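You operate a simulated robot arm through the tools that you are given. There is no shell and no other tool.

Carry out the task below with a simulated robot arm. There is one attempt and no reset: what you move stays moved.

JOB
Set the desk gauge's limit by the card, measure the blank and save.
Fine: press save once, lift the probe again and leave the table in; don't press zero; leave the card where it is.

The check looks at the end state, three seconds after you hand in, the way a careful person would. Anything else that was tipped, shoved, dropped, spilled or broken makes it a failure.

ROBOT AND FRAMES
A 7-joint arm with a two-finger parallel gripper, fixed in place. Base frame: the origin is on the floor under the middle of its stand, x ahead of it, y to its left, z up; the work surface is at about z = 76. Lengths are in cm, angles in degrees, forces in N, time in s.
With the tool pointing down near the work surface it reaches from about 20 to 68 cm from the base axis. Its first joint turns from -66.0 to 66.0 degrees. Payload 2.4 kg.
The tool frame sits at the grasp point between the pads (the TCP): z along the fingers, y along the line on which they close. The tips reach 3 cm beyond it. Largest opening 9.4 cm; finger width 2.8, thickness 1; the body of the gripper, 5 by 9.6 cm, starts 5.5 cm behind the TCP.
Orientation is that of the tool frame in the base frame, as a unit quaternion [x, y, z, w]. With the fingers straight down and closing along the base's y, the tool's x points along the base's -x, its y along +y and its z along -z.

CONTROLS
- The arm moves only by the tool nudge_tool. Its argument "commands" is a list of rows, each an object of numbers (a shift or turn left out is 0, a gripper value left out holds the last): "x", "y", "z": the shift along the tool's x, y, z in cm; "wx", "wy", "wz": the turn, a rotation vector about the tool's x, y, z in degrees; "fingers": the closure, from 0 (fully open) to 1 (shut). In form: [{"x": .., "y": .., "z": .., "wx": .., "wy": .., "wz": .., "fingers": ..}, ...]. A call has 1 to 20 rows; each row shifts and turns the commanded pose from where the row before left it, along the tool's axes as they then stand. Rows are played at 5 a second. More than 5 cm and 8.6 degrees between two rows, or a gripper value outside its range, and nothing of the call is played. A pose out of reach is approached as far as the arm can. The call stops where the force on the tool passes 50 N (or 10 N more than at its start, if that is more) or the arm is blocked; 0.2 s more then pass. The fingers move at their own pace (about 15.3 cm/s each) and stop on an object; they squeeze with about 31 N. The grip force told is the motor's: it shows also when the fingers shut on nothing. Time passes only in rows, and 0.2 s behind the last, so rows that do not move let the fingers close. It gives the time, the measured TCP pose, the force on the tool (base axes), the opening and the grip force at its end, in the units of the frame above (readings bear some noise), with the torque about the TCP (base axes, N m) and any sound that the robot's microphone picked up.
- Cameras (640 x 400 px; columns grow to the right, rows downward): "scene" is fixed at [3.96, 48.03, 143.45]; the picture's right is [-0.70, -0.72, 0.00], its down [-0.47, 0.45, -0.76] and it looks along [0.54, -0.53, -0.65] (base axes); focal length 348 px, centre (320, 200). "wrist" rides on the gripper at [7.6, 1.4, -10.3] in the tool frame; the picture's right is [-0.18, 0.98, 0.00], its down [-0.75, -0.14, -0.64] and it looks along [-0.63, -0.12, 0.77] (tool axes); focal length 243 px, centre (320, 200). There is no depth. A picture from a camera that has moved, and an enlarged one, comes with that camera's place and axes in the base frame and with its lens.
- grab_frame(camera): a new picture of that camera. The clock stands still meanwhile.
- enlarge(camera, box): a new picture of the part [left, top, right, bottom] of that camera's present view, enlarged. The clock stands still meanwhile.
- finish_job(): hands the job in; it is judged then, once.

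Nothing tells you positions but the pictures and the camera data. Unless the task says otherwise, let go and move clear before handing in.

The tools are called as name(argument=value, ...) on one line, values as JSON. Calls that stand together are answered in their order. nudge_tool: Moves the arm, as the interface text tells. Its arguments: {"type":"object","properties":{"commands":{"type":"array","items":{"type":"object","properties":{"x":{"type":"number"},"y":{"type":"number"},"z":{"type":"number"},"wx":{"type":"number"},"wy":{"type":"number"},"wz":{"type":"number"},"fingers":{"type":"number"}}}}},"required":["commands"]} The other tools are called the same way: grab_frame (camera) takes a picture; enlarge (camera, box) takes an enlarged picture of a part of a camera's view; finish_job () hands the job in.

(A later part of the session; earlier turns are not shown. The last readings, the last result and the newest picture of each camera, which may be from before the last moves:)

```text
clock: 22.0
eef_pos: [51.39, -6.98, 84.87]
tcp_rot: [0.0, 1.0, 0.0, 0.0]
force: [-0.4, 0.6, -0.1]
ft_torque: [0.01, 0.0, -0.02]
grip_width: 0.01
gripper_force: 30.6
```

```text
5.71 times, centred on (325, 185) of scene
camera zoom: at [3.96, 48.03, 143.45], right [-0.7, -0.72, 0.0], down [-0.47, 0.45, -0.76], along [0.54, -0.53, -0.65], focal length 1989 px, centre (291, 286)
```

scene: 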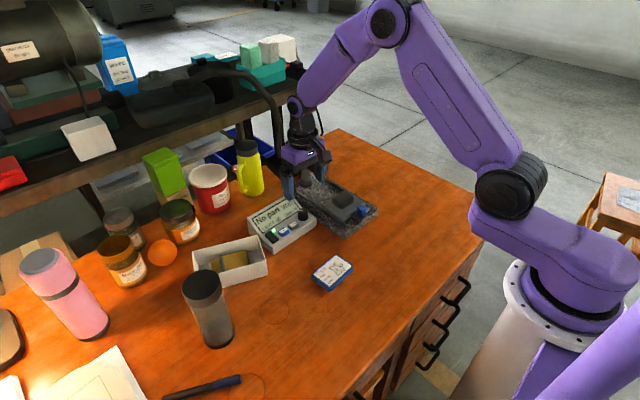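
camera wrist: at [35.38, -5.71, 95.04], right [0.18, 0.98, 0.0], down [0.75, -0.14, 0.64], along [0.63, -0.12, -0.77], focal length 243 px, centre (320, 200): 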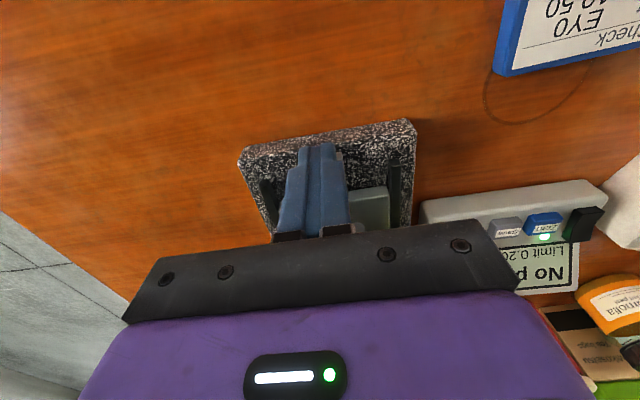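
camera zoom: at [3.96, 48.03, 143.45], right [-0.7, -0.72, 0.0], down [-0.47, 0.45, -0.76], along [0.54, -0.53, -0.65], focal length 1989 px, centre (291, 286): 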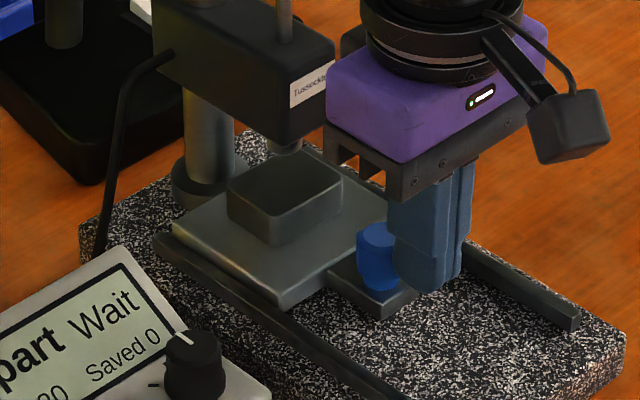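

The table didn't move on that last nudge, and no force showed either. It may have snapped ahead to its stop. I'll check with two more small nudges.

nudge_tool(commands=[{"x": -0.15}, {"x": -0.15}, {}])

enlarge(camera="scene", box=[290, 150, 360, 220])

grab_frame(camera="wrist")

```text
clock: 22.8
eef_pos: [51.47, -6.99, 84.85]
tcp_rot: [0.0, 1.0, 0.0, -0.001]
force: [-4.0, -0.5, 1.8]
ft_torque: [0.02, 0.07, 0.07]
grip_width: 0.01
gripper_force: 30.9
```

```text
5.71 times, centred on (325, 185) of scene
camera zoom: at [3.95, 48.03, 143.45], right [-0.7, -0.72, 0.0], down [-0.47, 0.45, -0.76], along [0.54, -0.53, -0.65], focal length 1989 px, centre (291, 286)
```

zoom: 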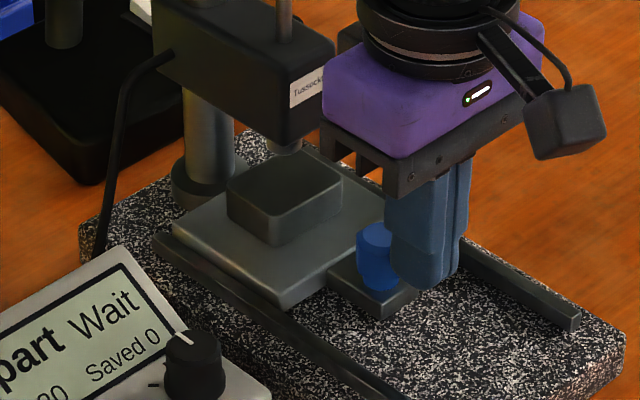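

```text
taken
camera wrist: at [43.81, -5.74, 95.01], right [0.18, 0.98, 0.0], down [0.76, -0.14, 0.64], along [0.63, -0.12, -0.77], focal length 243 px, centre (320, 200)
```

wrist: 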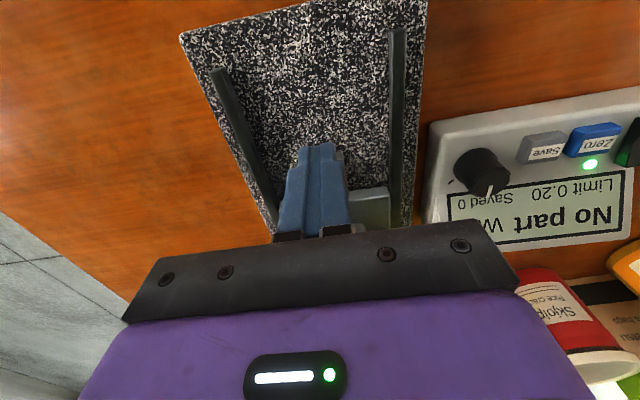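

The force rose to 4 N with the table still, so the table is fully in. I'll back off, rise clear, and hover near the orange probe knob with the fingers open.

nudge_tool(commands=[{"x": 1.0}, {"x": 2.0}, {"z": -4}, {"z": -4}, {"z": -4}, {"z": -4}, {"z": -4, "fingers": 0.3}, {"x": -4}, {"x": -4}, {}])

grab_frame(camera="wrist")

enlarge(camera="scene", box=[240, 110, 400, 250])

```text
clock: 25.0
eef_pos: [56.66, -7.03, 104.72]
tcp_rot: [0.0, 1.0, 0.0, 0.0]
force: [0.1, -0.8, 0.3]
ft_torque: [0.01, -0.01, 0.0]
grip_width: 6.59
gripper_force: 0.1
```

```text
taken
camera wrist: at [48.99, -5.64, 114.84], right [0.18, 0.98, 0.0], down [0.75, -0.14, 0.64], along [0.63, -0.12, -0.77], focal length 243 px, centre (320, 200)
```

wrist: 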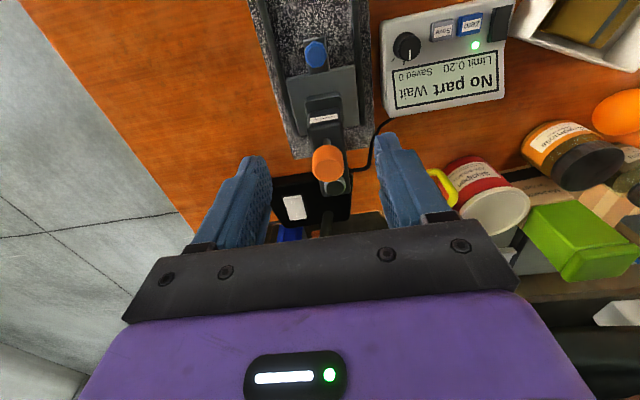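

```text
2.86 times, centred on (320, 180) of scene
camera zoom: at [3.96, 48.03, 143.45], right [-0.7, -0.72, 0.0], down [-0.47, 0.45, -0.76], along [0.54, -0.53, -0.65], focal length 994 px, centre (320, 257)
```

zoom: 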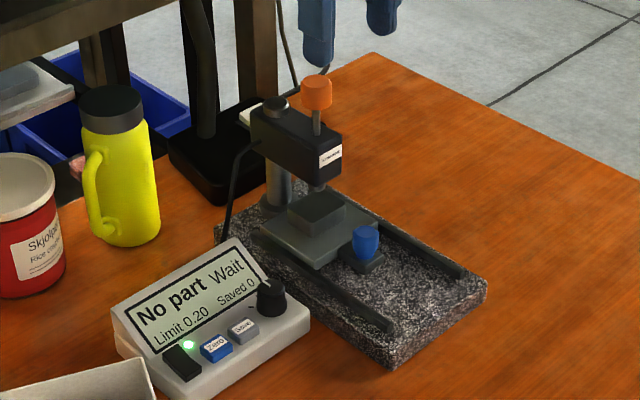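

enlarge(camera="wrist", box=[260, 90, 400, 220])

enlarge(camera="scene", box=[295, 120, 345, 190])

```text
3.08 times, centred on (330, 155) of wrist
camera zoom: at [48.99, -5.64, 114.84], right [0.18, 0.98, 0.0], down [0.75, -0.14, 0.64], along [0.63, -0.12, -0.77], focal length 746 px, centre (289, 338)
```

zoom: 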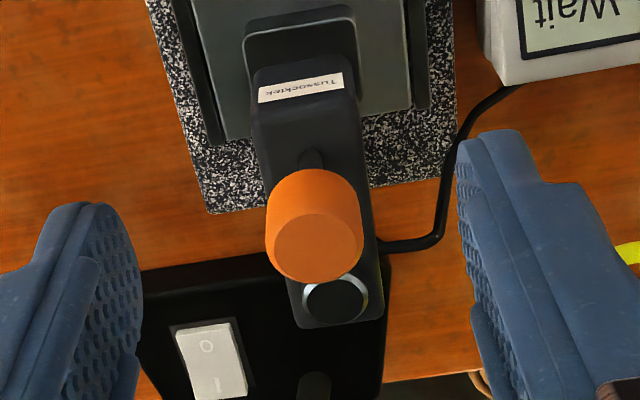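

```text
5.71 times, centred on (320, 155) of scene
camera zoom: at [3.96, 48.03, 143.45], right [-0.7, -0.72, 0.0], down [-0.47, 0.45, -0.76], along [0.54, -0.53, -0.65], focal length 1989 px, centre (320, 457)
```

zoom: 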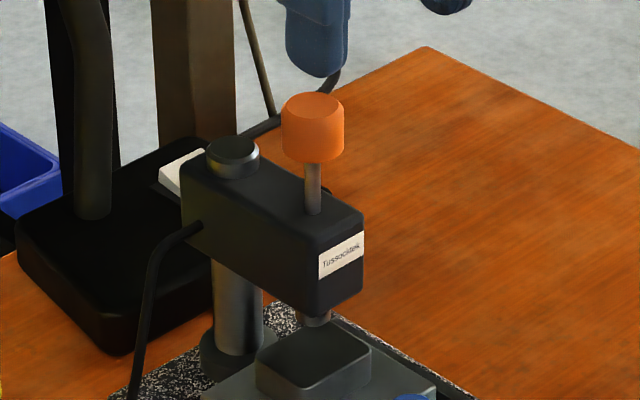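

The blank is right under the probe tip. The orange knob works out at about (60.3, -6.85) with its top at z = 97.2, so I'll move over it, narrow the fingers and check alignment.

nudge_tool(commands=[{"x": -1.8, "y": 0.1, "fingers": 0.5}, {"x": -1.8, "y": 0.1}, {"z": 1.5}, {"z": 1.5}, {}])

enlarge(camera="wrist", box=[240, 90, 420, 210])

enlarge(camera="scene", box=[280, 100, 360, 190])

```text
clock: 26.2
eef_pos: [60.27, -6.84, 101.88]
tcp_rot: [0.001, 1.0, 0.001, 0.0]
force: [0.5, 0.9, 0.4]
ft_torque: [-0.01, 0.0, 0.01]
grip_width: 4.71
gripper_force: 0.0
```

```text
3.33 times, centred on (330, 150) of wrist
camera zoom: at [52.44, -5.54, 111.99], right [0.18, 0.98, 0.0], down [0.75, -0.14, 0.64], along [0.63, -0.12, -0.77], focal length 809 px, centre (287, 367)
```

zoom: 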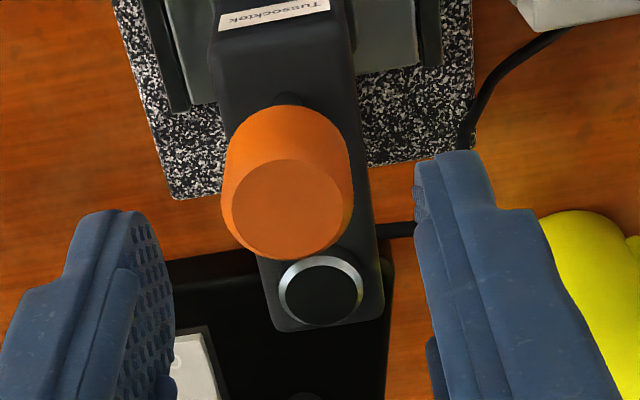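

```text
4.44 times, centred on (320, 145) of scene
camera zoom: at [3.96, 48.03, 143.45], right [-0.7, -0.72, 0.0], down [-0.47, 0.45, -0.76], along [0.54, -0.53, -0.65], focal length 1547 px, centre (320, 444)
```

zoom: 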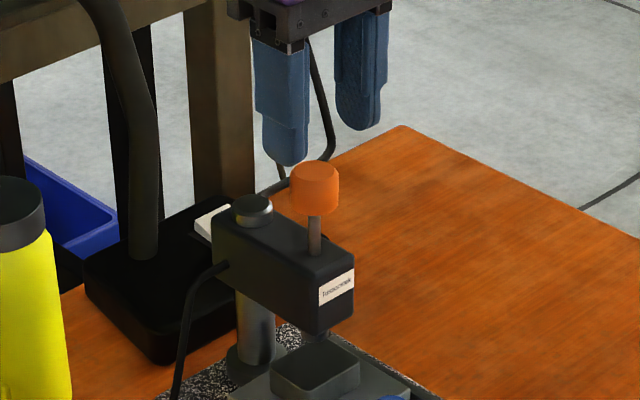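

The knob is centred between the fingers sideways and about 0.3 cm further forward than the tool. I'll shift forward, lower so the tips overlap the knob's upper part, and grip it.

nudge_tool(commands=[{"x": -0.3}, {"z": 1.1}, {"z": 1.0}, {"z": 0.9}, {}])

enlarge(camera="wrist", box=[240, 90, 420, 210])

enlarge(camera="scene", box=[280, 110, 360, 200])

```text
clock: 27.4
eef_pos: [60.5, -6.95, 98.79]
tcp_rot: [0.001, 1.0, 0.0, -0.001]
force: [0.0, 0.1, 0.6]
ft_torque: [-0.02, 0.01, -0.01]
grip_width: 4.7
gripper_force: 0.0
```

```text
3.33 times, centred on (330, 150) of wrist
camera zoom: at [52.76, -5.56, 108.86], right [0.18, 0.98, 0.0], down [0.75, -0.14, 0.64], along [0.63, -0.12, -0.77], focal length 809 px, centre (287, 367)
```

zoom: 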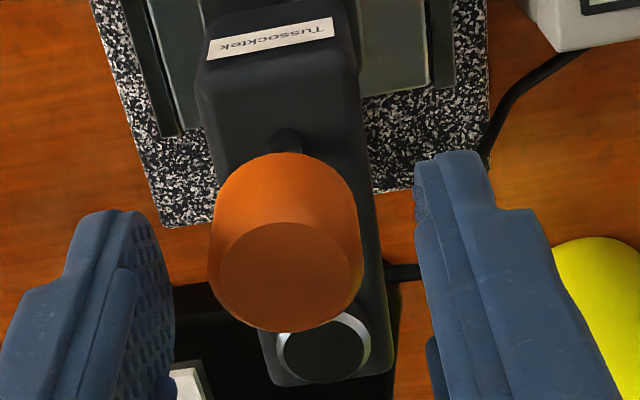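

```text
4.44 times, centred on (320, 155) of scene
camera zoom: at [3.96, 48.03, 143.45], right [-0.7, -0.72, 0.0], down [-0.47, 0.45, -0.76], along [0.54, -0.53, -0.65], focal length 1547 px, centre (320, 400)
```

zoom: 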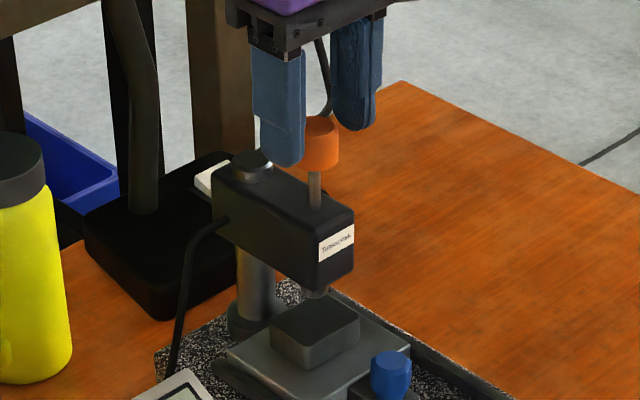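

The knob is centred between the pads. I'll close on it and lower it in small steps, watching the vertical force for contact with the blank.

nudge_tool(commands=[{"fingers": 1}, {}, {}, {"z": 0.25}, {"z": 0.25}, {}])

enlarge(camera="scene", box=[240, 120, 360, 240])

```text
clock: 28.8
eef_pos: [60.53, -7.04, 98.25]
tcp_rot: [0.001, 1.0, 0.0, 0.0]
force: [0.2, -10.1, 2.0]
ft_torque: [-0.08, 0.08, -0.05]
grip_width: 2.8
gripper_force: 45.0
```

```text
3.33 times, centred on (300, 180) of scene
camera zoom: at [3.96, 48.0, 143.46], right [-0.7, -0.72, 0.0], down [-0.47, 0.45, -0.76], along [0.54, -0.53, -0.65], focal length 1160 px, centre (387, 267)
```

zoom: 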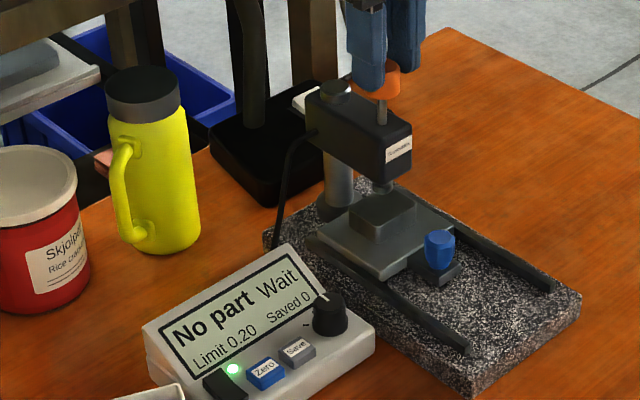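

It moves down easily, with a small sideways load that I'll relieve. Continuing down in small steps.

nudge_tool(commands=[{"y": -0.1, "z": 0.2}, {"z": 0.2}, {"z": 0.2}, {}])

enlarge(camera="scene", box=[240, 120, 360, 240])

enlarge(camera="scene", box=[300, 150, 350, 200])

```text
clock: 29.8
eef_pos: [60.6, -6.97, 97.74]
tcp_rot: [-0.001, 1.0, 0.0, 0.0]
force: [1.1, -9.5, -1.1]
ft_torque: [-0.02, -0.11, -0.05]
grip_width: 2.8
gripper_force: 45.2
```

```text
3.33 times, centred on (300, 180) of scene
camera zoom: at [3.97, 48.0, 143.46], right [-0.7, -0.72, 0.0], down [-0.47, 0.45, -0.76], along [0.54, -0.53, -0.65], focal length 1160 px, centre (387, 267)
```

zoom: 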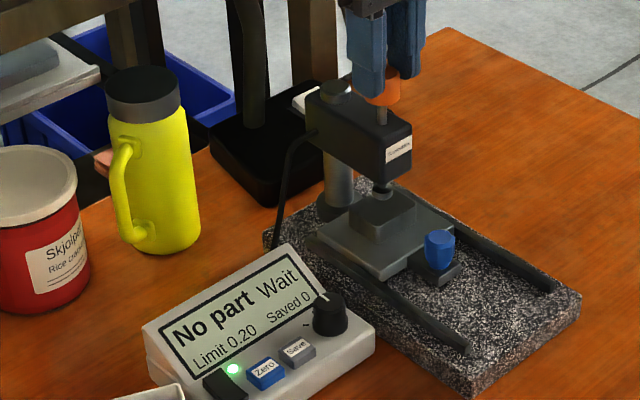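

```text
8.00 times, centred on (325, 175) of scene
camera zoom: at [3.97, 48.0, 143.46], right [-0.7, -0.72, 0.0], down [-0.47, 0.45, -0.76], along [0.54, -0.53, -0.65], focal length 2784 px, centre (280, 400)
```

zoom: 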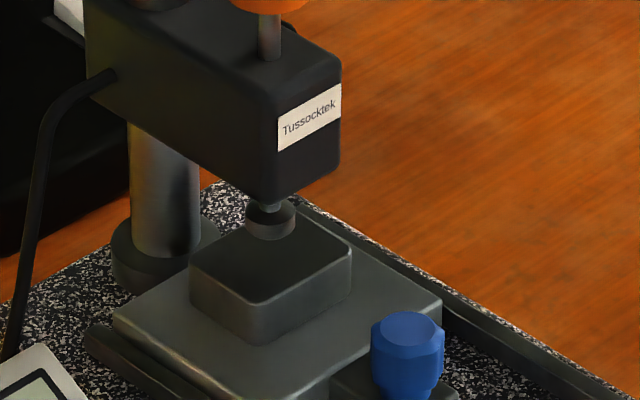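

The probe disc is now just above the blank, with roughly half a centimetre to go. I'll continue in 0.15 cm steps.

nudge_tool(commands=[{"z": 0.15}, {"z": 0.15}, {}])

enlarge(camera="scene", box=[300, 150, 350, 200])

enlarge(camera="scene", box=[240, 180, 340, 250])

```text
clock: 30.6
eef_pos: [60.65, -7.07, 97.47]
tcp_rot: [0.0, 1.0, -0.001, 0.0]
force: [0.8, -8.8, -1.2]
ft_torque: [-0.01, 0.02, -0.03]
grip_width: 2.78
gripper_force: 45.5
```

```text
8.00 times, centred on (325, 175) of scene
camera zoom: at [3.97, 48.01, 143.46], right [-0.7, -0.72, 0.0], down [-0.47, 0.45, -0.76], along [0.54, -0.53, -0.65], focal length 2784 px, centre (280, 400)
```

zoom: 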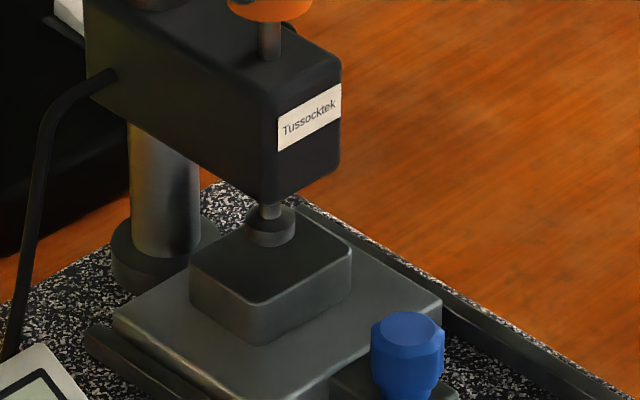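

```text
5.71 times, centred on (290, 215) of scene
camera zoom: at [3.97, 48.01, 143.46], right [-0.7, -0.72, 0.0], down [-0.47, 0.45, -0.76], along [0.54, -0.53, -0.65], focal length 1989 px, centre (491, 114)
```

zoom: 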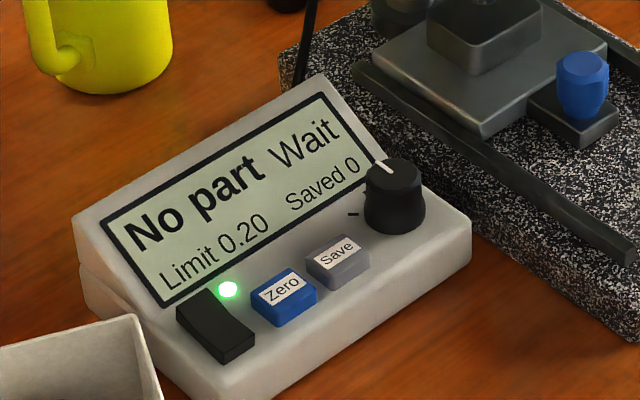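

No contact yet; the disc still seems 0.5 cm or more above the blank. I'll keep lowering gently.

nudge_tool(commands=[{"z": 0.15}, {"z": 0.15}, {}])

enlarge(camera="scene", box=[300, 150, 350, 200])

enlarge(camera="scene", box=[240, 180, 340, 250])

```text
clock: 31.4
eef_pos: [60.53, -7.04, 97.14]
tcp_rot: [0.0, 1.0, 0.0, 0.0]
force: [-1.4, -9.1, -0.7]
ft_torque: [-0.06, -0.07, -0.07]
grip_width: 2.8
gripper_force: 44.9
```

```text
8.00 times, centred on (325, 175) of scene
camera zoom: at [3.96, 48.01, 143.46], right [-0.7, -0.72, 0.0], down [-0.47, 0.45, -0.76], along [0.54, -0.53, -0.65], focal length 2784 px, centre (280, 400)
```

zoom: 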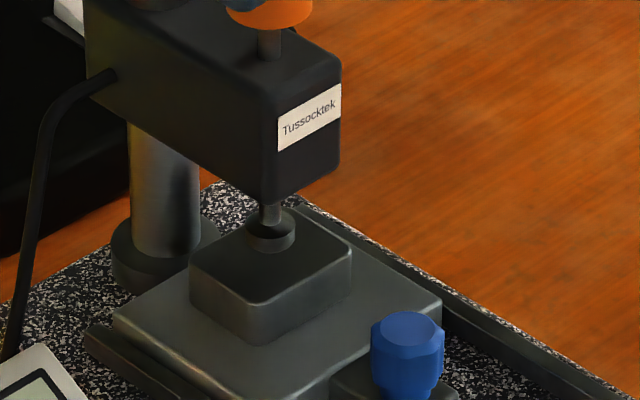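

```text
5.71 times, centred on (290, 215) of scene
camera zoom: at [3.96, 48.01, 143.46], right [-0.7, -0.72, 0.0], down [-0.47, 0.45, -0.76], along [0.54, -0.53, -0.65], focal length 1989 px, centre (491, 114)
```

zoom: 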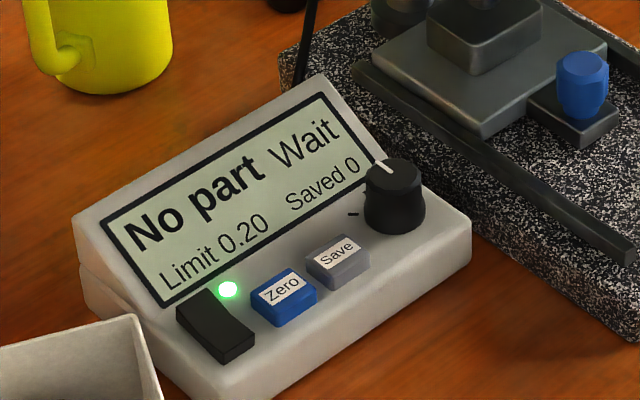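

Still no contact and the display is unchanged. I'll keep lowering and ease the sideways load a bit more.

nudge_tool(commands=[{"y": -0.15}, {"z": 0.15}, {"z": 0.1}, {}])

enlarge(camera="scene", box=[300, 150, 350, 200])

enlarge(camera="scene", box=[240, 180, 340, 250])

```text
clock: 32.4
eef_pos: [60.52, -7.03, 96.9]
tcp_rot: [-0.001, 1.0, 0.001, 0.0]
force: [1.8, 0.3, -1.1]
ft_torque: [-0.24, 0.28, 0.0]
grip_width: 2.78
gripper_force: 45.2
```

```text
8.00 times, centred on (325, 175) of scene
camera zoom: at [3.97, 48.03, 143.45], right [-0.7, -0.72, 0.0], down [-0.47, 0.45, -0.76], along [0.54, -0.53, -0.65], focal length 2784 px, centre (280, 400)
```

zoom: 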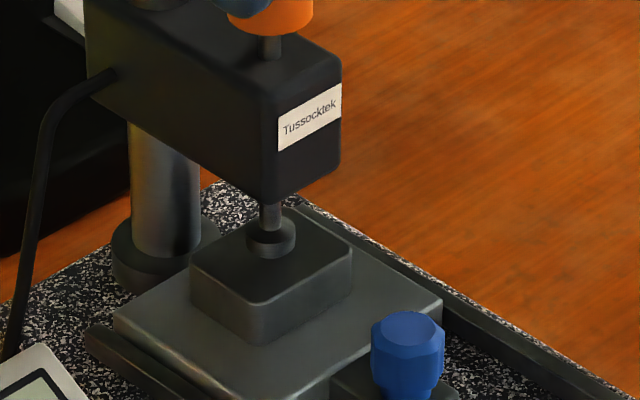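

```text
5.71 times, centred on (290, 215) of scene
camera zoom: at [3.97, 48.03, 143.45], right [-0.7, -0.72, 0.0], down [-0.47, 0.45, -0.76], along [0.54, -0.53, -0.65], focal length 1989 px, centre (491, 114)
```

zoom: 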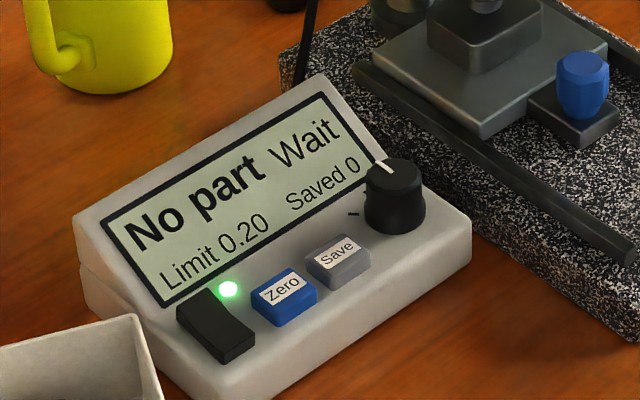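

The sideways load is gone and there's still no contact. I'll go on in 0.1 cm steps.

nudge_tool(commands=[{"z": 0.1}, {"z": 0.1}, {}])

enlarge(camera="scene", box=[300, 150, 350, 200])

enlarge(camera="scene", box=[240, 180, 340, 250])

```text
clock: 33.2
eef_pos: [60.46, -6.9, 96.64]
tcp_rot: [-0.001, 1.0, 0.0, -0.001]
force: [-3.1, 4.5, -2.0]
ft_torque: [-0.09, -0.18, 0.08]
grip_width: 2.79
gripper_force: 45.4
```

```text
8.00 times, centred on (325, 175) of scene
camera zoom: at [3.96, 48.05, 143.44], right [-0.7, -0.72, 0.0], down [-0.47, 0.45, -0.76], along [0.54, -0.53, -0.65], focal length 2784 px, centre (280, 400)
```

zoom: 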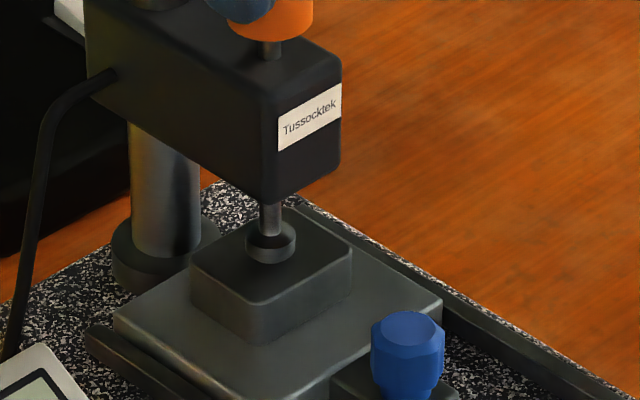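

```text
5.71 times, centred on (290, 215) of scene
camera zoom: at [3.96, 48.05, 143.44], right [-0.7, -0.72, 0.0], down [-0.47, 0.45, -0.76], along [0.54, -0.53, -0.65], focal length 1989 px, centre (491, 114)
```

zoom: 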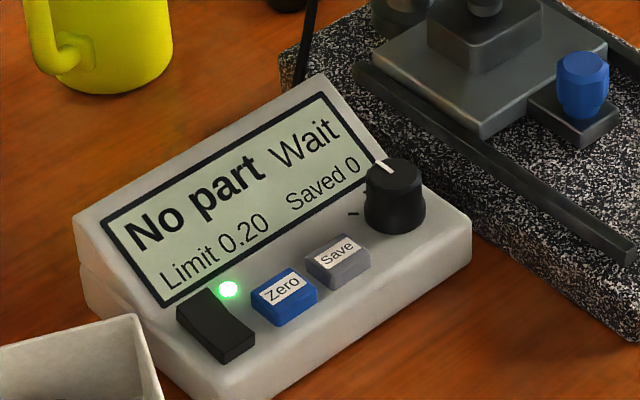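

Lowered about 2.1 cm so far. By my estimate there's still about 0.3 cm to the blank, so I'll continue carefully.

nudge_tool(commands=[{"z": 0.1}, {"z": 0.1}, {}])

enlarge(camera="scene", box=[300, 150, 350, 200])

enlarge(camera="scene", box=[240, 180, 340, 250])

```text
clock: 34.0
eef_pos: [60.51, -7.07, 96.58]
tcp_rot: [0.0, 1.0, -0.001, 0.001]
force: [1.0, 6.5, 0.8]
ft_torque: [-0.04, 0.19, 0.03]
grip_width: 2.78
gripper_force: 45.3
```

```text
8.00 times, centred on (325, 175) of scene
camera zoom: at [3.97, 48.05, 143.44], right [-0.7, -0.72, 0.0], down [-0.47, 0.45, -0.76], along [0.54, -0.53, -0.65], focal length 2784 px, centre (280, 400)
```

zoom: 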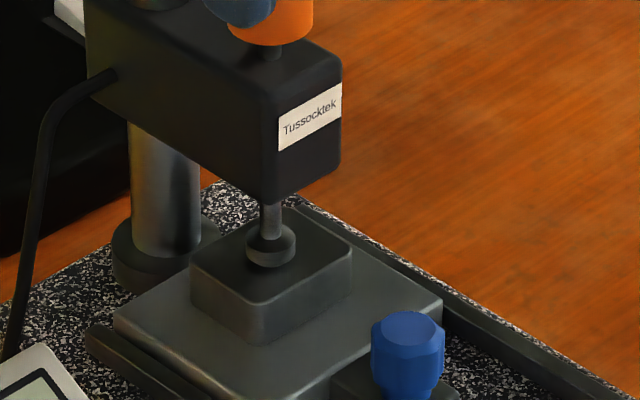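

```text
5.71 times, centred on (290, 215) of scene
camera zoom: at [3.97, 48.05, 143.44], right [-0.7, -0.72, 0.0], down [-0.47, 0.45, -0.76], along [0.54, -0.53, -0.65], focal length 1989 px, centre (491, 114)
```

zoom: 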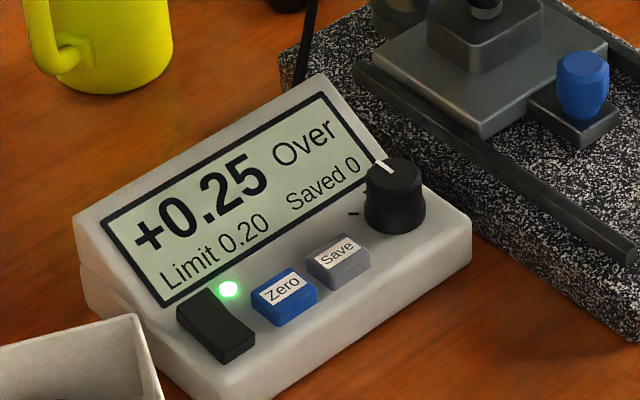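

The display now reads +0.25 "Over", but I need to know whether the probe is really resting on the blank. I'll lower slightly further and see whether the reading and force change.

nudge_tool(commands=[{"z": 0.05}, {"z": 0.05}, {}])

enlarge(camera="scene", box=[240, 180, 340, 250])

enlarge(camera="scene", box=[300, 150, 350, 200])

```text
clock: 34.8
eef_pos: [60.47, -7.07, 96.51]
tcp_rot: [0.0, 1.0, 0.0, 0.0]
force: [-7.0, 9.2, 14.9]
ft_torque: [0.11, 0.32, 0.09]
grip_width: 2.81
gripper_force: 44.8
```

```text
5.71 times, centred on (290, 215) of scene
camera zoom: at [3.92, 48.06, 143.44], right [-0.7, -0.72, 0.0], down [-0.47, 0.45, -0.76], along [0.54, -0.53, -0.65], focal length 1989 px, centre (491, 114)
```

zoom: 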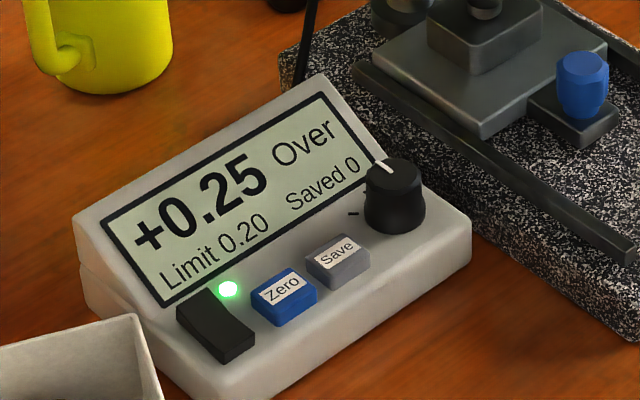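

```text
8.00 times, centred on (325, 175) of scene
camera zoom: at [3.92, 48.06, 143.44], right [-0.7, -0.72, 0.0], down [-0.47, 0.45, -0.76], along [0.54, -0.53, -0.65], focal length 2784 px, centre (280, 400)
```

zoom: 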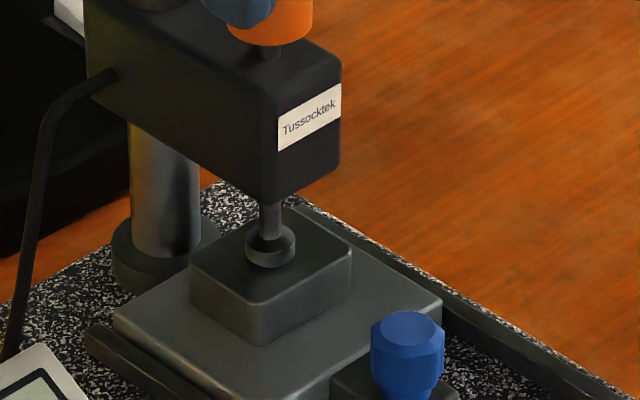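

The firm contact (15 N) leaves the reading at +0.25 "Over", so this is the true measurement. I'll ease the pressure, open the fingers and rise clear, then confirm the probe stays down.

nudge_tool(commands=[{"z": -0.08}, {"fingers": 0.5}, {}, {}, {"z": -2}, {"z": -3}, {"z": -3}, {}])

enlarge(camera="scene", box=[240, 120, 380, 250])

enlarge(camera="scene", box=[300, 150, 350, 200])

```text
clock: 36.6
eef_pos: [60.53, -7.06, 104.49]
tcp_rot: [0.001, 1.0, 0.0, 0.001]
force: [0.1, 0.7, 0.5]
ft_torque: [0.0, 0.0, -0.01]
grip_width: 4.69
gripper_force: 0.0
```

```text
3.08 times, centred on (310, 185) of scene
camera zoom: at [3.96, 48.03, 143.45], right [-0.7, -0.72, 0.0], down [-0.47, 0.45, -0.76], along [0.54, -0.53, -0.65], focal length 1071 px, centre (351, 246)
```

zoom: 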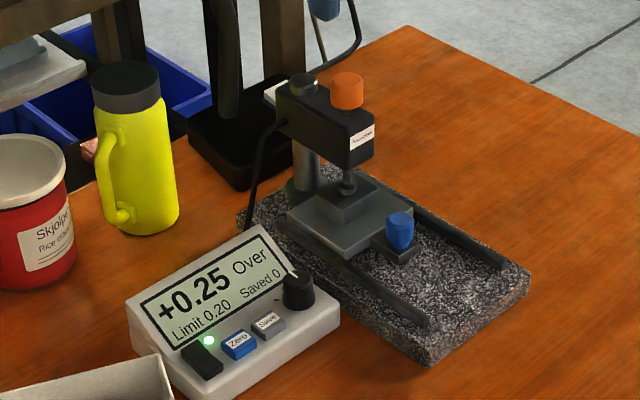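

```text
8.00 times, centred on (325, 175) of scene
camera zoom: at [3.96, 48.03, 143.45], right [-0.7, -0.72, 0.0], down [-0.47, 0.45, -0.76], along [0.54, -0.53, -0.65], focal length 2784 px, centre (280, 400)
```

zoom: 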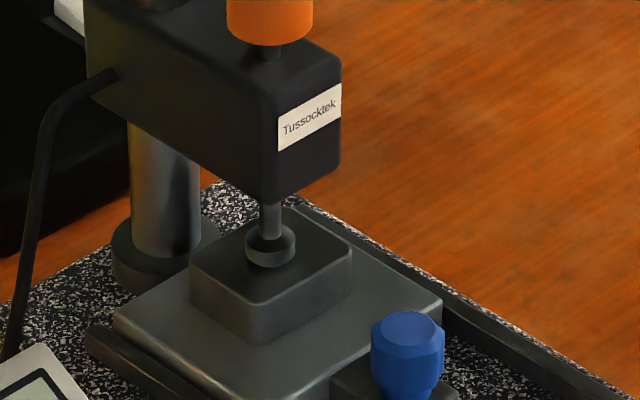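

The probe stays down on its own and the reading holds at +0.25. Next I'll close the fingers and hover over the save button at about (54.5, 8.0) to check alignment before pressing.

nudge_tool(commands=[{"x": 1.5, "y": 3.75, "fingers": 1}, {"x": 1.5, "y": 3.75}, {"x": 1.5, "y": 3.75}, {"x": 1.4, "y": 3.75}, {"z": 4}, {"z": 4}, {"z": 4}, {}])

grab_frame(camera="wrist")

enlarge(camera="wrist", box=[240, 60, 420, 180])

enlarge(camera="scene", box=[230, 120, 370, 250])

```text
clock: 38.4
eef_pos: [54.68, 7.83, 92.47]
tcp_rot: [0.0, 1.0, -0.001, 0.0]
force: [0.4, 0.1, -0.2]
ft_torque: [0.0, -0.01, -0.03]
grip_width: 0.01
gripper_force: 31.2
```

```text
taken
camera wrist: at [46.9, 9.22, 102.53], right [0.18, 0.98, 0.0], down [0.75, -0.14, 0.64], along [0.63, -0.12, -0.77], focal length 243 px, centre (320, 200)
```

wrist: 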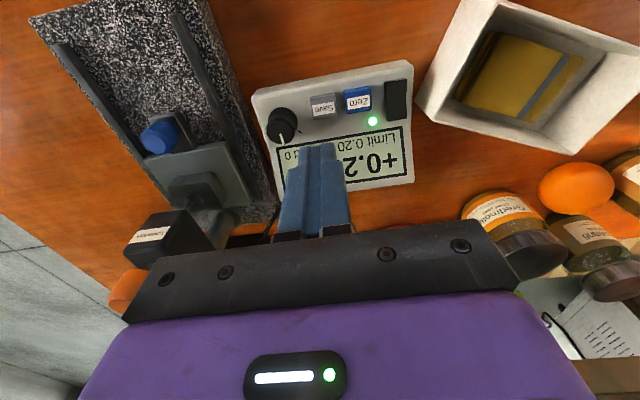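

```text
3.33 times, centred on (330, 120) of wrist
camera zoom: at [46.9, 9.22, 102.53], right [0.18, 0.98, 0.0], down [0.75, -0.14, 0.64], along [0.63, -0.12, -0.77], focal length 809 px, centre (287, 467)
```

zoom: 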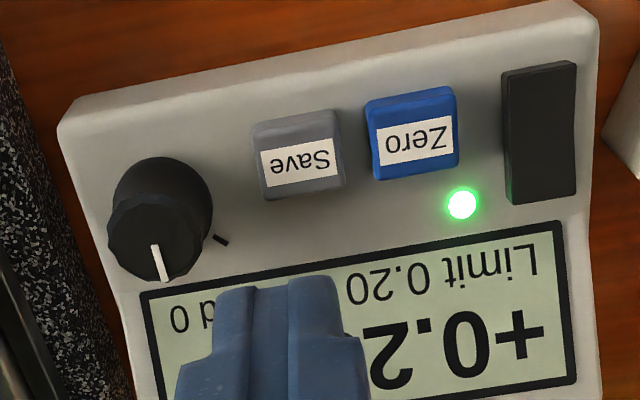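

```text
3.08 times, centred on (300, 185) of scene
camera zoom: at [3.96, 48.03, 143.45], right [-0.7, -0.72, 0.0], down [-0.47, 0.45, -0.76], along [0.54, -0.53, -0.65], focal length 1071 px, centre (382, 246)
```

zoom: 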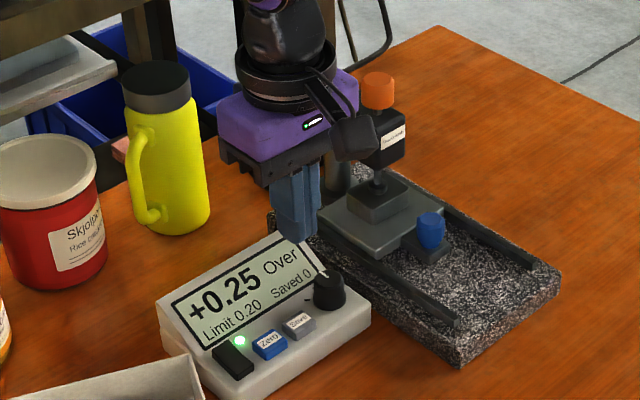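

The save button is about 0.35 cm to the left of the tool axis. I'll correct that and descend to just above the button.

nudge_tool(commands=[{"x": 0.08, "y": 0.35}, {"z": 3}, {"z": 3}, {"z": 2.1}, {}])

enlarge(camera="wrist", box=[240, 90, 420, 210])

enlarge(camera="scene", box=[240, 180, 340, 250])

```text
clock: 39.6
eef_pos: [54.45, 8.38, 84.4]
tcp_rot: [0.0, 1.0, 0.0, 0.001]
force: [0.0, -0.5, -0.1]
ft_torque: [-0.03, 0.02, 0.0]
grip_width: 0.0
gripper_force: 31.0
```

```text
3.33 times, centred on (330, 150) of wrist
camera zoom: at [46.73, 9.66, 94.52], right [0.18, 0.98, 0.0], down [0.75, -0.14, 0.64], along [0.63, -0.12, -0.77], focal length 809 px, centre (287, 367)
```

zoom: 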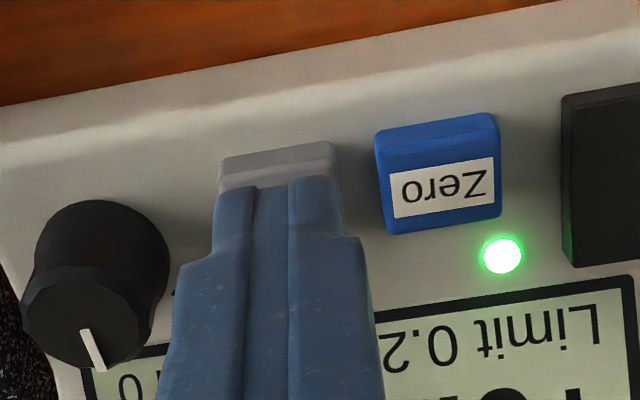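

```text
5.71 times, centred on (290, 215) of scene
camera zoom: at [3.96, 48.03, 143.45], right [-0.7, -0.72, 0.0], down [-0.47, 0.45, -0.76], along [0.54, -0.53, -0.65], focal length 1989 px, centre (491, 114)
```

zoom: 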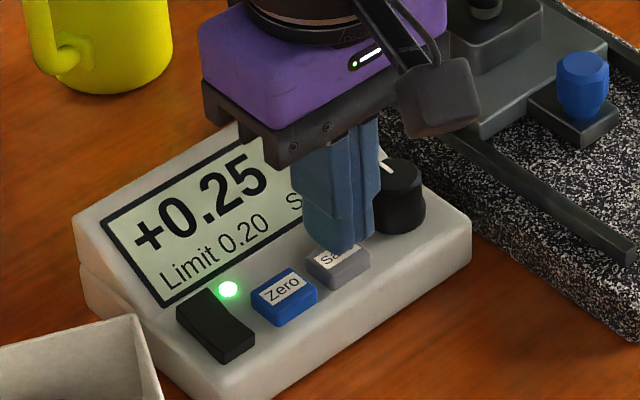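

The closed fingertips are centred over Save and clear of Zero and the knob. I'll press down slowly in one continuous stroke.

nudge_tool(commands=[{"z": 0.4}, {"z": 0.3}, {"z": 0.15}, {}])

enlarge(camera="scene", box=[240, 180, 340, 250])

enlarge(camera="wrist", box=[240, 90, 420, 210])

```text
clock: 40.6
eef_pos: [54.71, 8.42, 83.61]
tcp_rot: [0.001, 1.0, 0.0, 0.0]
force: [-0.1, -0.3, -0.2]
ft_torque: [-0.04, -0.01, -0.02]
grip_width: 0.02
gripper_force: 30.8
```

```text
5.71 times, centred on (290, 215) of scene
camera zoom: at [3.96, 48.03, 143.45], right [-0.7, -0.72, 0.0], down [-0.47, 0.45, -0.76], along [0.54, -0.53, -0.65], focal length 1989 px, centre (491, 114)
```

zoom: 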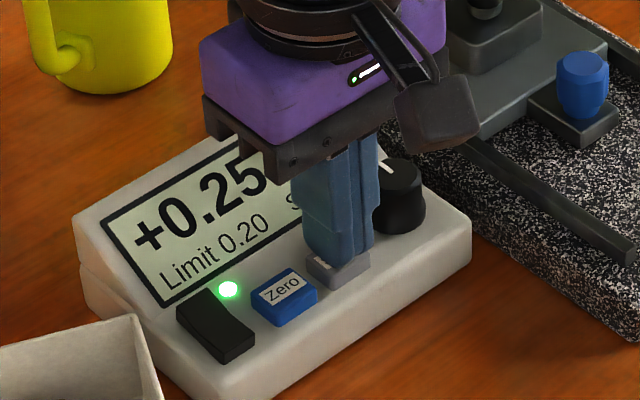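

```text
3.33 times, centred on (330, 150) of wrist
camera zoom: at [46.83, 9.65, 93.66], right [0.18, 0.98, 0.0], down [0.75, -0.14, 0.64], along [0.63, -0.12, -0.77], focal length 809 px, centre (287, 367)
```

zoom: 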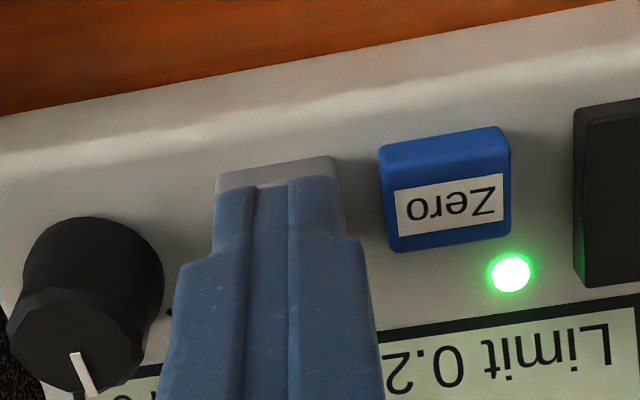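

The tips sit just above the button with no force yet. I'll continue pressing in 0.1 cm steps.

nudge_tool(commands=[{"z": 0.1}, {"z": 0.1}, {"z": 0.1}, {}])

enlarge(camera="scene", box=[240, 180, 340, 250])

enlarge(camera="wrist", box=[220, 120, 400, 240])

```text
clock: 41.6
eef_pos: [54.53, 8.26, 83.19]
tcp_rot: [0.001, 1.0, -0.001, 0.0]
force: [0.2, -0.6, 0.1]
ft_torque: [0.01, 0.04, 0.02]
grip_width: 0.0
gripper_force: 31.5
```

```text
5.71 times, centred on (290, 215) of scene
camera zoom: at [3.96, 48.03, 143.45], right [-0.7, -0.72, 0.0], down [-0.47, 0.45, -0.76], along [0.54, -0.53, -0.65], focal length 1989 px, centre (491, 114)
```

zoom: 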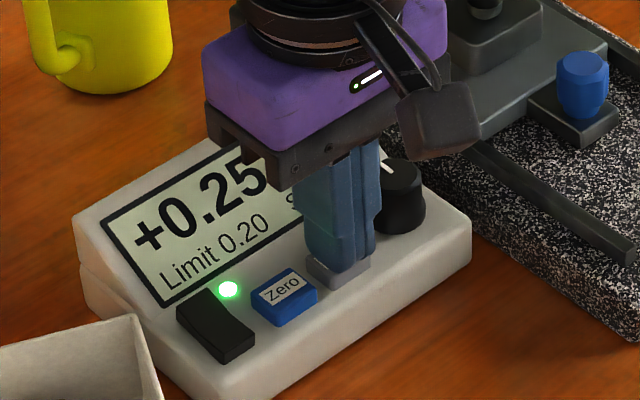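

```text
3.33 times, centred on (310, 180) of wrist
camera zoom: at [46.8, 9.6, 93.3], right [0.18, 0.98, 0.0], down [0.75, -0.14, 0.64], along [0.63, -0.12, -0.77], focal length 809 px, centre (353, 267)
```

zoom: 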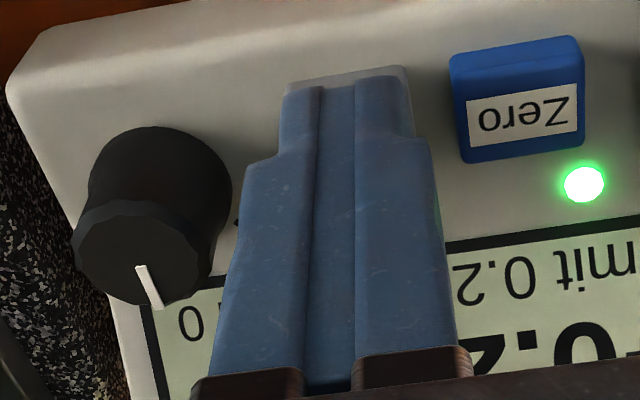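

Still "Saved 0" and no contact force. I'll keep pressing down in small steps and watch the counter.

nudge_tool(commands=[{"z": 0.1}, {"z": 0.1}, {}])

enlarge(camera="wrist", box=[220, 120, 400, 240])

```text
clock: 42.4
eef_pos: [54.45, 8.44, 83.1]
tcp_rot: [0.0, 1.0, 0.0, 0.0]
force: [0.7, 0.2, -0.1]
ft_torque: [0.02, -0.01, 0.05]
grip_width: 0.03
gripper_force: 31.4
```

```text
3.33 times, centred on (310, 180) of wrist
camera zoom: at [46.74, 9.57, 93.15], right [0.18, 0.98, 0.0], down [0.75, -0.14, 0.64], along [0.63, -0.12, -0.77], focal length 809 px, centre (353, 267)
```

zoom: 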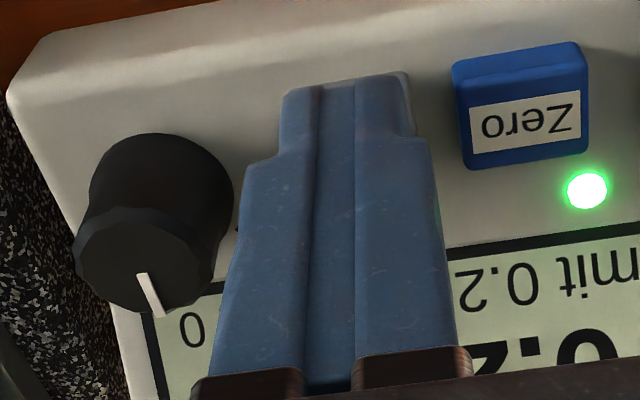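

No contact yet, so I'll continue down another two small steps.

nudge_tool(commands=[{"z": 0.1}, {"z": 0.1}, {}])

enlarge(camera="wrist", box=[220, 120, 400, 240])

enlarge(camera="scene", box=[270, 200, 320, 240])

```text
clock: 43.2
eef_pos: [54.56, 8.27, 82.9]
tcp_rot: [0.001, 1.0, -0.001, 0.0]
force: [-0.2, -0.9, 2.2]
ft_torque: [-0.07, 0.02, -0.08]
grip_width: 0.0
gripper_force: 30.8
heard: click
```

```text
3.33 times, centred on (310, 180) of wrist
camera zoom: at [46.79, 9.62, 92.96], right [0.18, 0.98, 0.0], down [0.75, -0.14, 0.64], along [0.63, -0.12, -0.77], focal length 809 px, centre (353, 267)
```

zoom: 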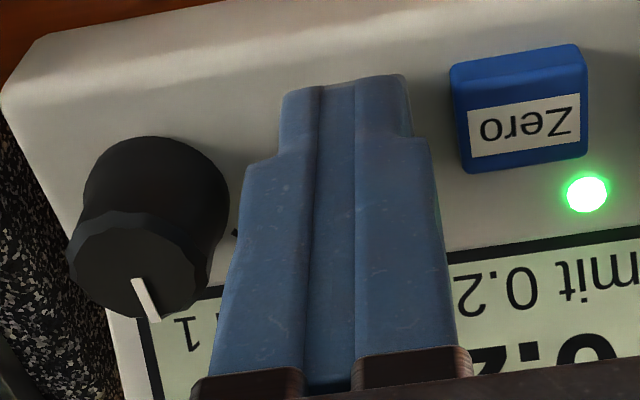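

```text
10.00 times, centred on (295, 220) of scene
camera zoom: at [3.96, 48.03, 143.45], right [-0.7, -0.72, 0.0], down [-0.47, 0.45, -0.76], along [0.54, -0.53, -0.65], focal length 3480 px, centre (570, 0)
```

zoom: 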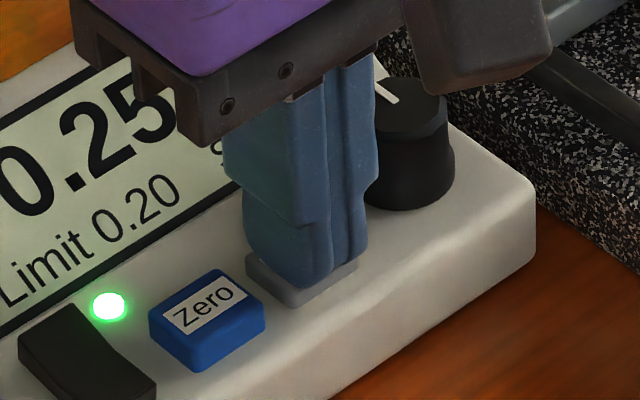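

A click sounded and the counter shows "Saved 1". I'll lift straight up without another press and check the display.

nudge_tool(commands=[{"z": -1.5}, {"z": -3}, {"z": -4}, {"z": -4}, {"z": -4}, {"z": -4}, {"z": -2}, {}])

enlarge(camera="scene", box=[230, 120, 370, 250])

```text
clock: 45.0
eef_pos: [54.32, 8.57, 105.36]
tcp_rot: [-0.001, 1.0, 0.001, 0.0]
force: [-0.5, -1.2, -0.4]
ft_torque: [0.02, -0.03, 0.0]
grip_width: 0.0
gripper_force: 31.3
```

```text
3.08 times, centred on (300, 185) of scene
camera zoom: at [3.96, 48.03, 143.45], right [-0.7, -0.72, 0.0], down [-0.47, 0.45, -0.76], along [0.54, -0.53, -0.65], focal length 1071 px, centre (382, 246)
```

zoom: 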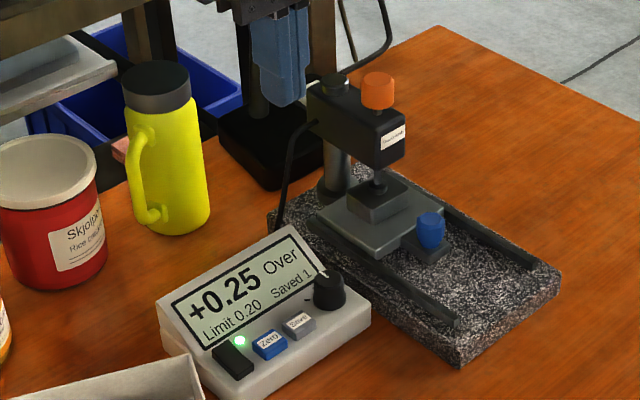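

The save is recorded ("Saved 1", +0.25, limit 0.20). Next is lifting the probe: I'll go back over the orange knob with the fingers part-open and check alignment.

nudge_tool(commands=[{"x": -1.495, "y": -3.8375, "fingers": 0.5}, {"x": -1.495, "y": -3.8375}, {"x": -1.495, "y": -3.8375}, {"x": -1.495, "y": -3.8375}, {"z": 2.5}, {"z": 2.5}, {}])

enlarge(camera="wrist", box=[240, 90, 420, 210])

enlarge(camera="scene", box=[270, 110, 370, 200])

```text
clock: 46.6
eef_pos: [60.45, -6.96, 100.25]
tcp_rot: [0.0, 1.0, -0.001, -0.001]
force: [0.2, 0.1, -0.7]
ft_torque: [0.0, 0.03, 0.01]
grip_width: 4.68
gripper_force: 0.1
```

```text
3.33 times, centred on (330, 150) of wrist
camera zoom: at [52.74, -5.74, 110.43], right [0.18, 0.98, 0.0], down [0.75, -0.14, 0.64], along [0.63, -0.12, -0.77], focal length 809 px, centre (287, 367)
```

zoom: 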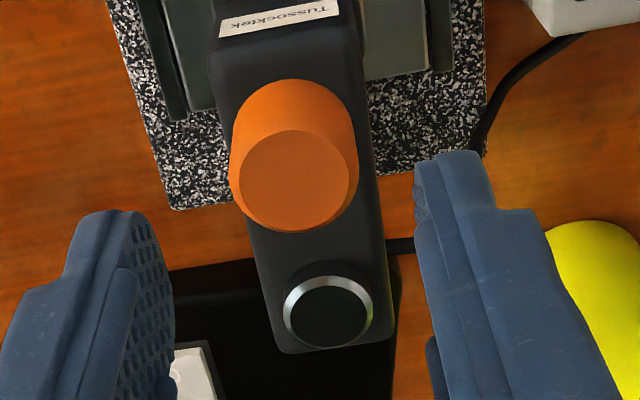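

```text
4.44 times, centred on (320, 155) of scene
camera zoom: at [3.96, 48.03, 143.45], right [-0.7, -0.72, 0.0], down [-0.47, 0.45, -0.76], along [0.54, -0.53, -0.65], focal length 1547 px, centre (320, 400)
```

zoom: 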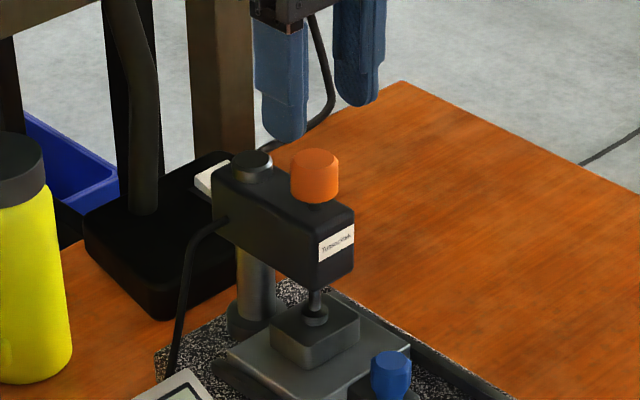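

The alignment is good to within 0.15 cm. I'll trim it, descend to the same grip height as before, close on the knob and lift gently.

nudge_tool(commands=[{"y": 0.1, "z": 1.3}, {"z": 1.3}, {"z": 1.2}, {}, {"fingers": 1}, {}, {}])

enlarge(camera="scene", box=[240, 120, 370, 250])

```text
clock: 48.2
eef_pos: [60.53, -7.06, 96.52]
tcp_rot: [0.001, 1.0, 0.001, -0.001]
force: [0.6, -2.6, -1.5]
ft_torque: [0.13, -0.04, 0.0]
grip_width: 2.77
gripper_force: 44.8
```

```text
3.08 times, centred on (305, 185) of scene
camera zoom: at [3.97, 48.02, 143.45], right [-0.7, -0.72, 0.0], down [-0.47, 0.45, -0.76], along [0.54, -0.53, -0.65], focal length 1071 px, centre (366, 246)
```

zoom: 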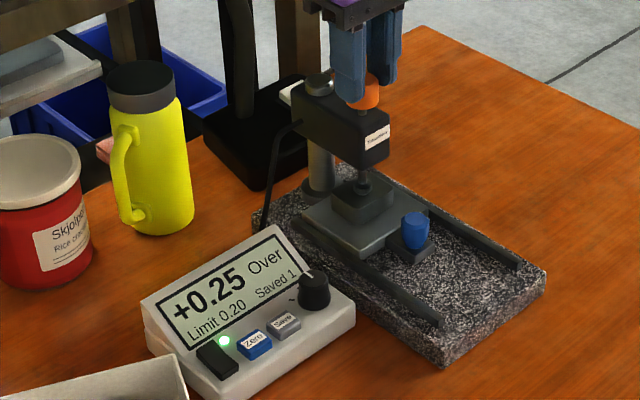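

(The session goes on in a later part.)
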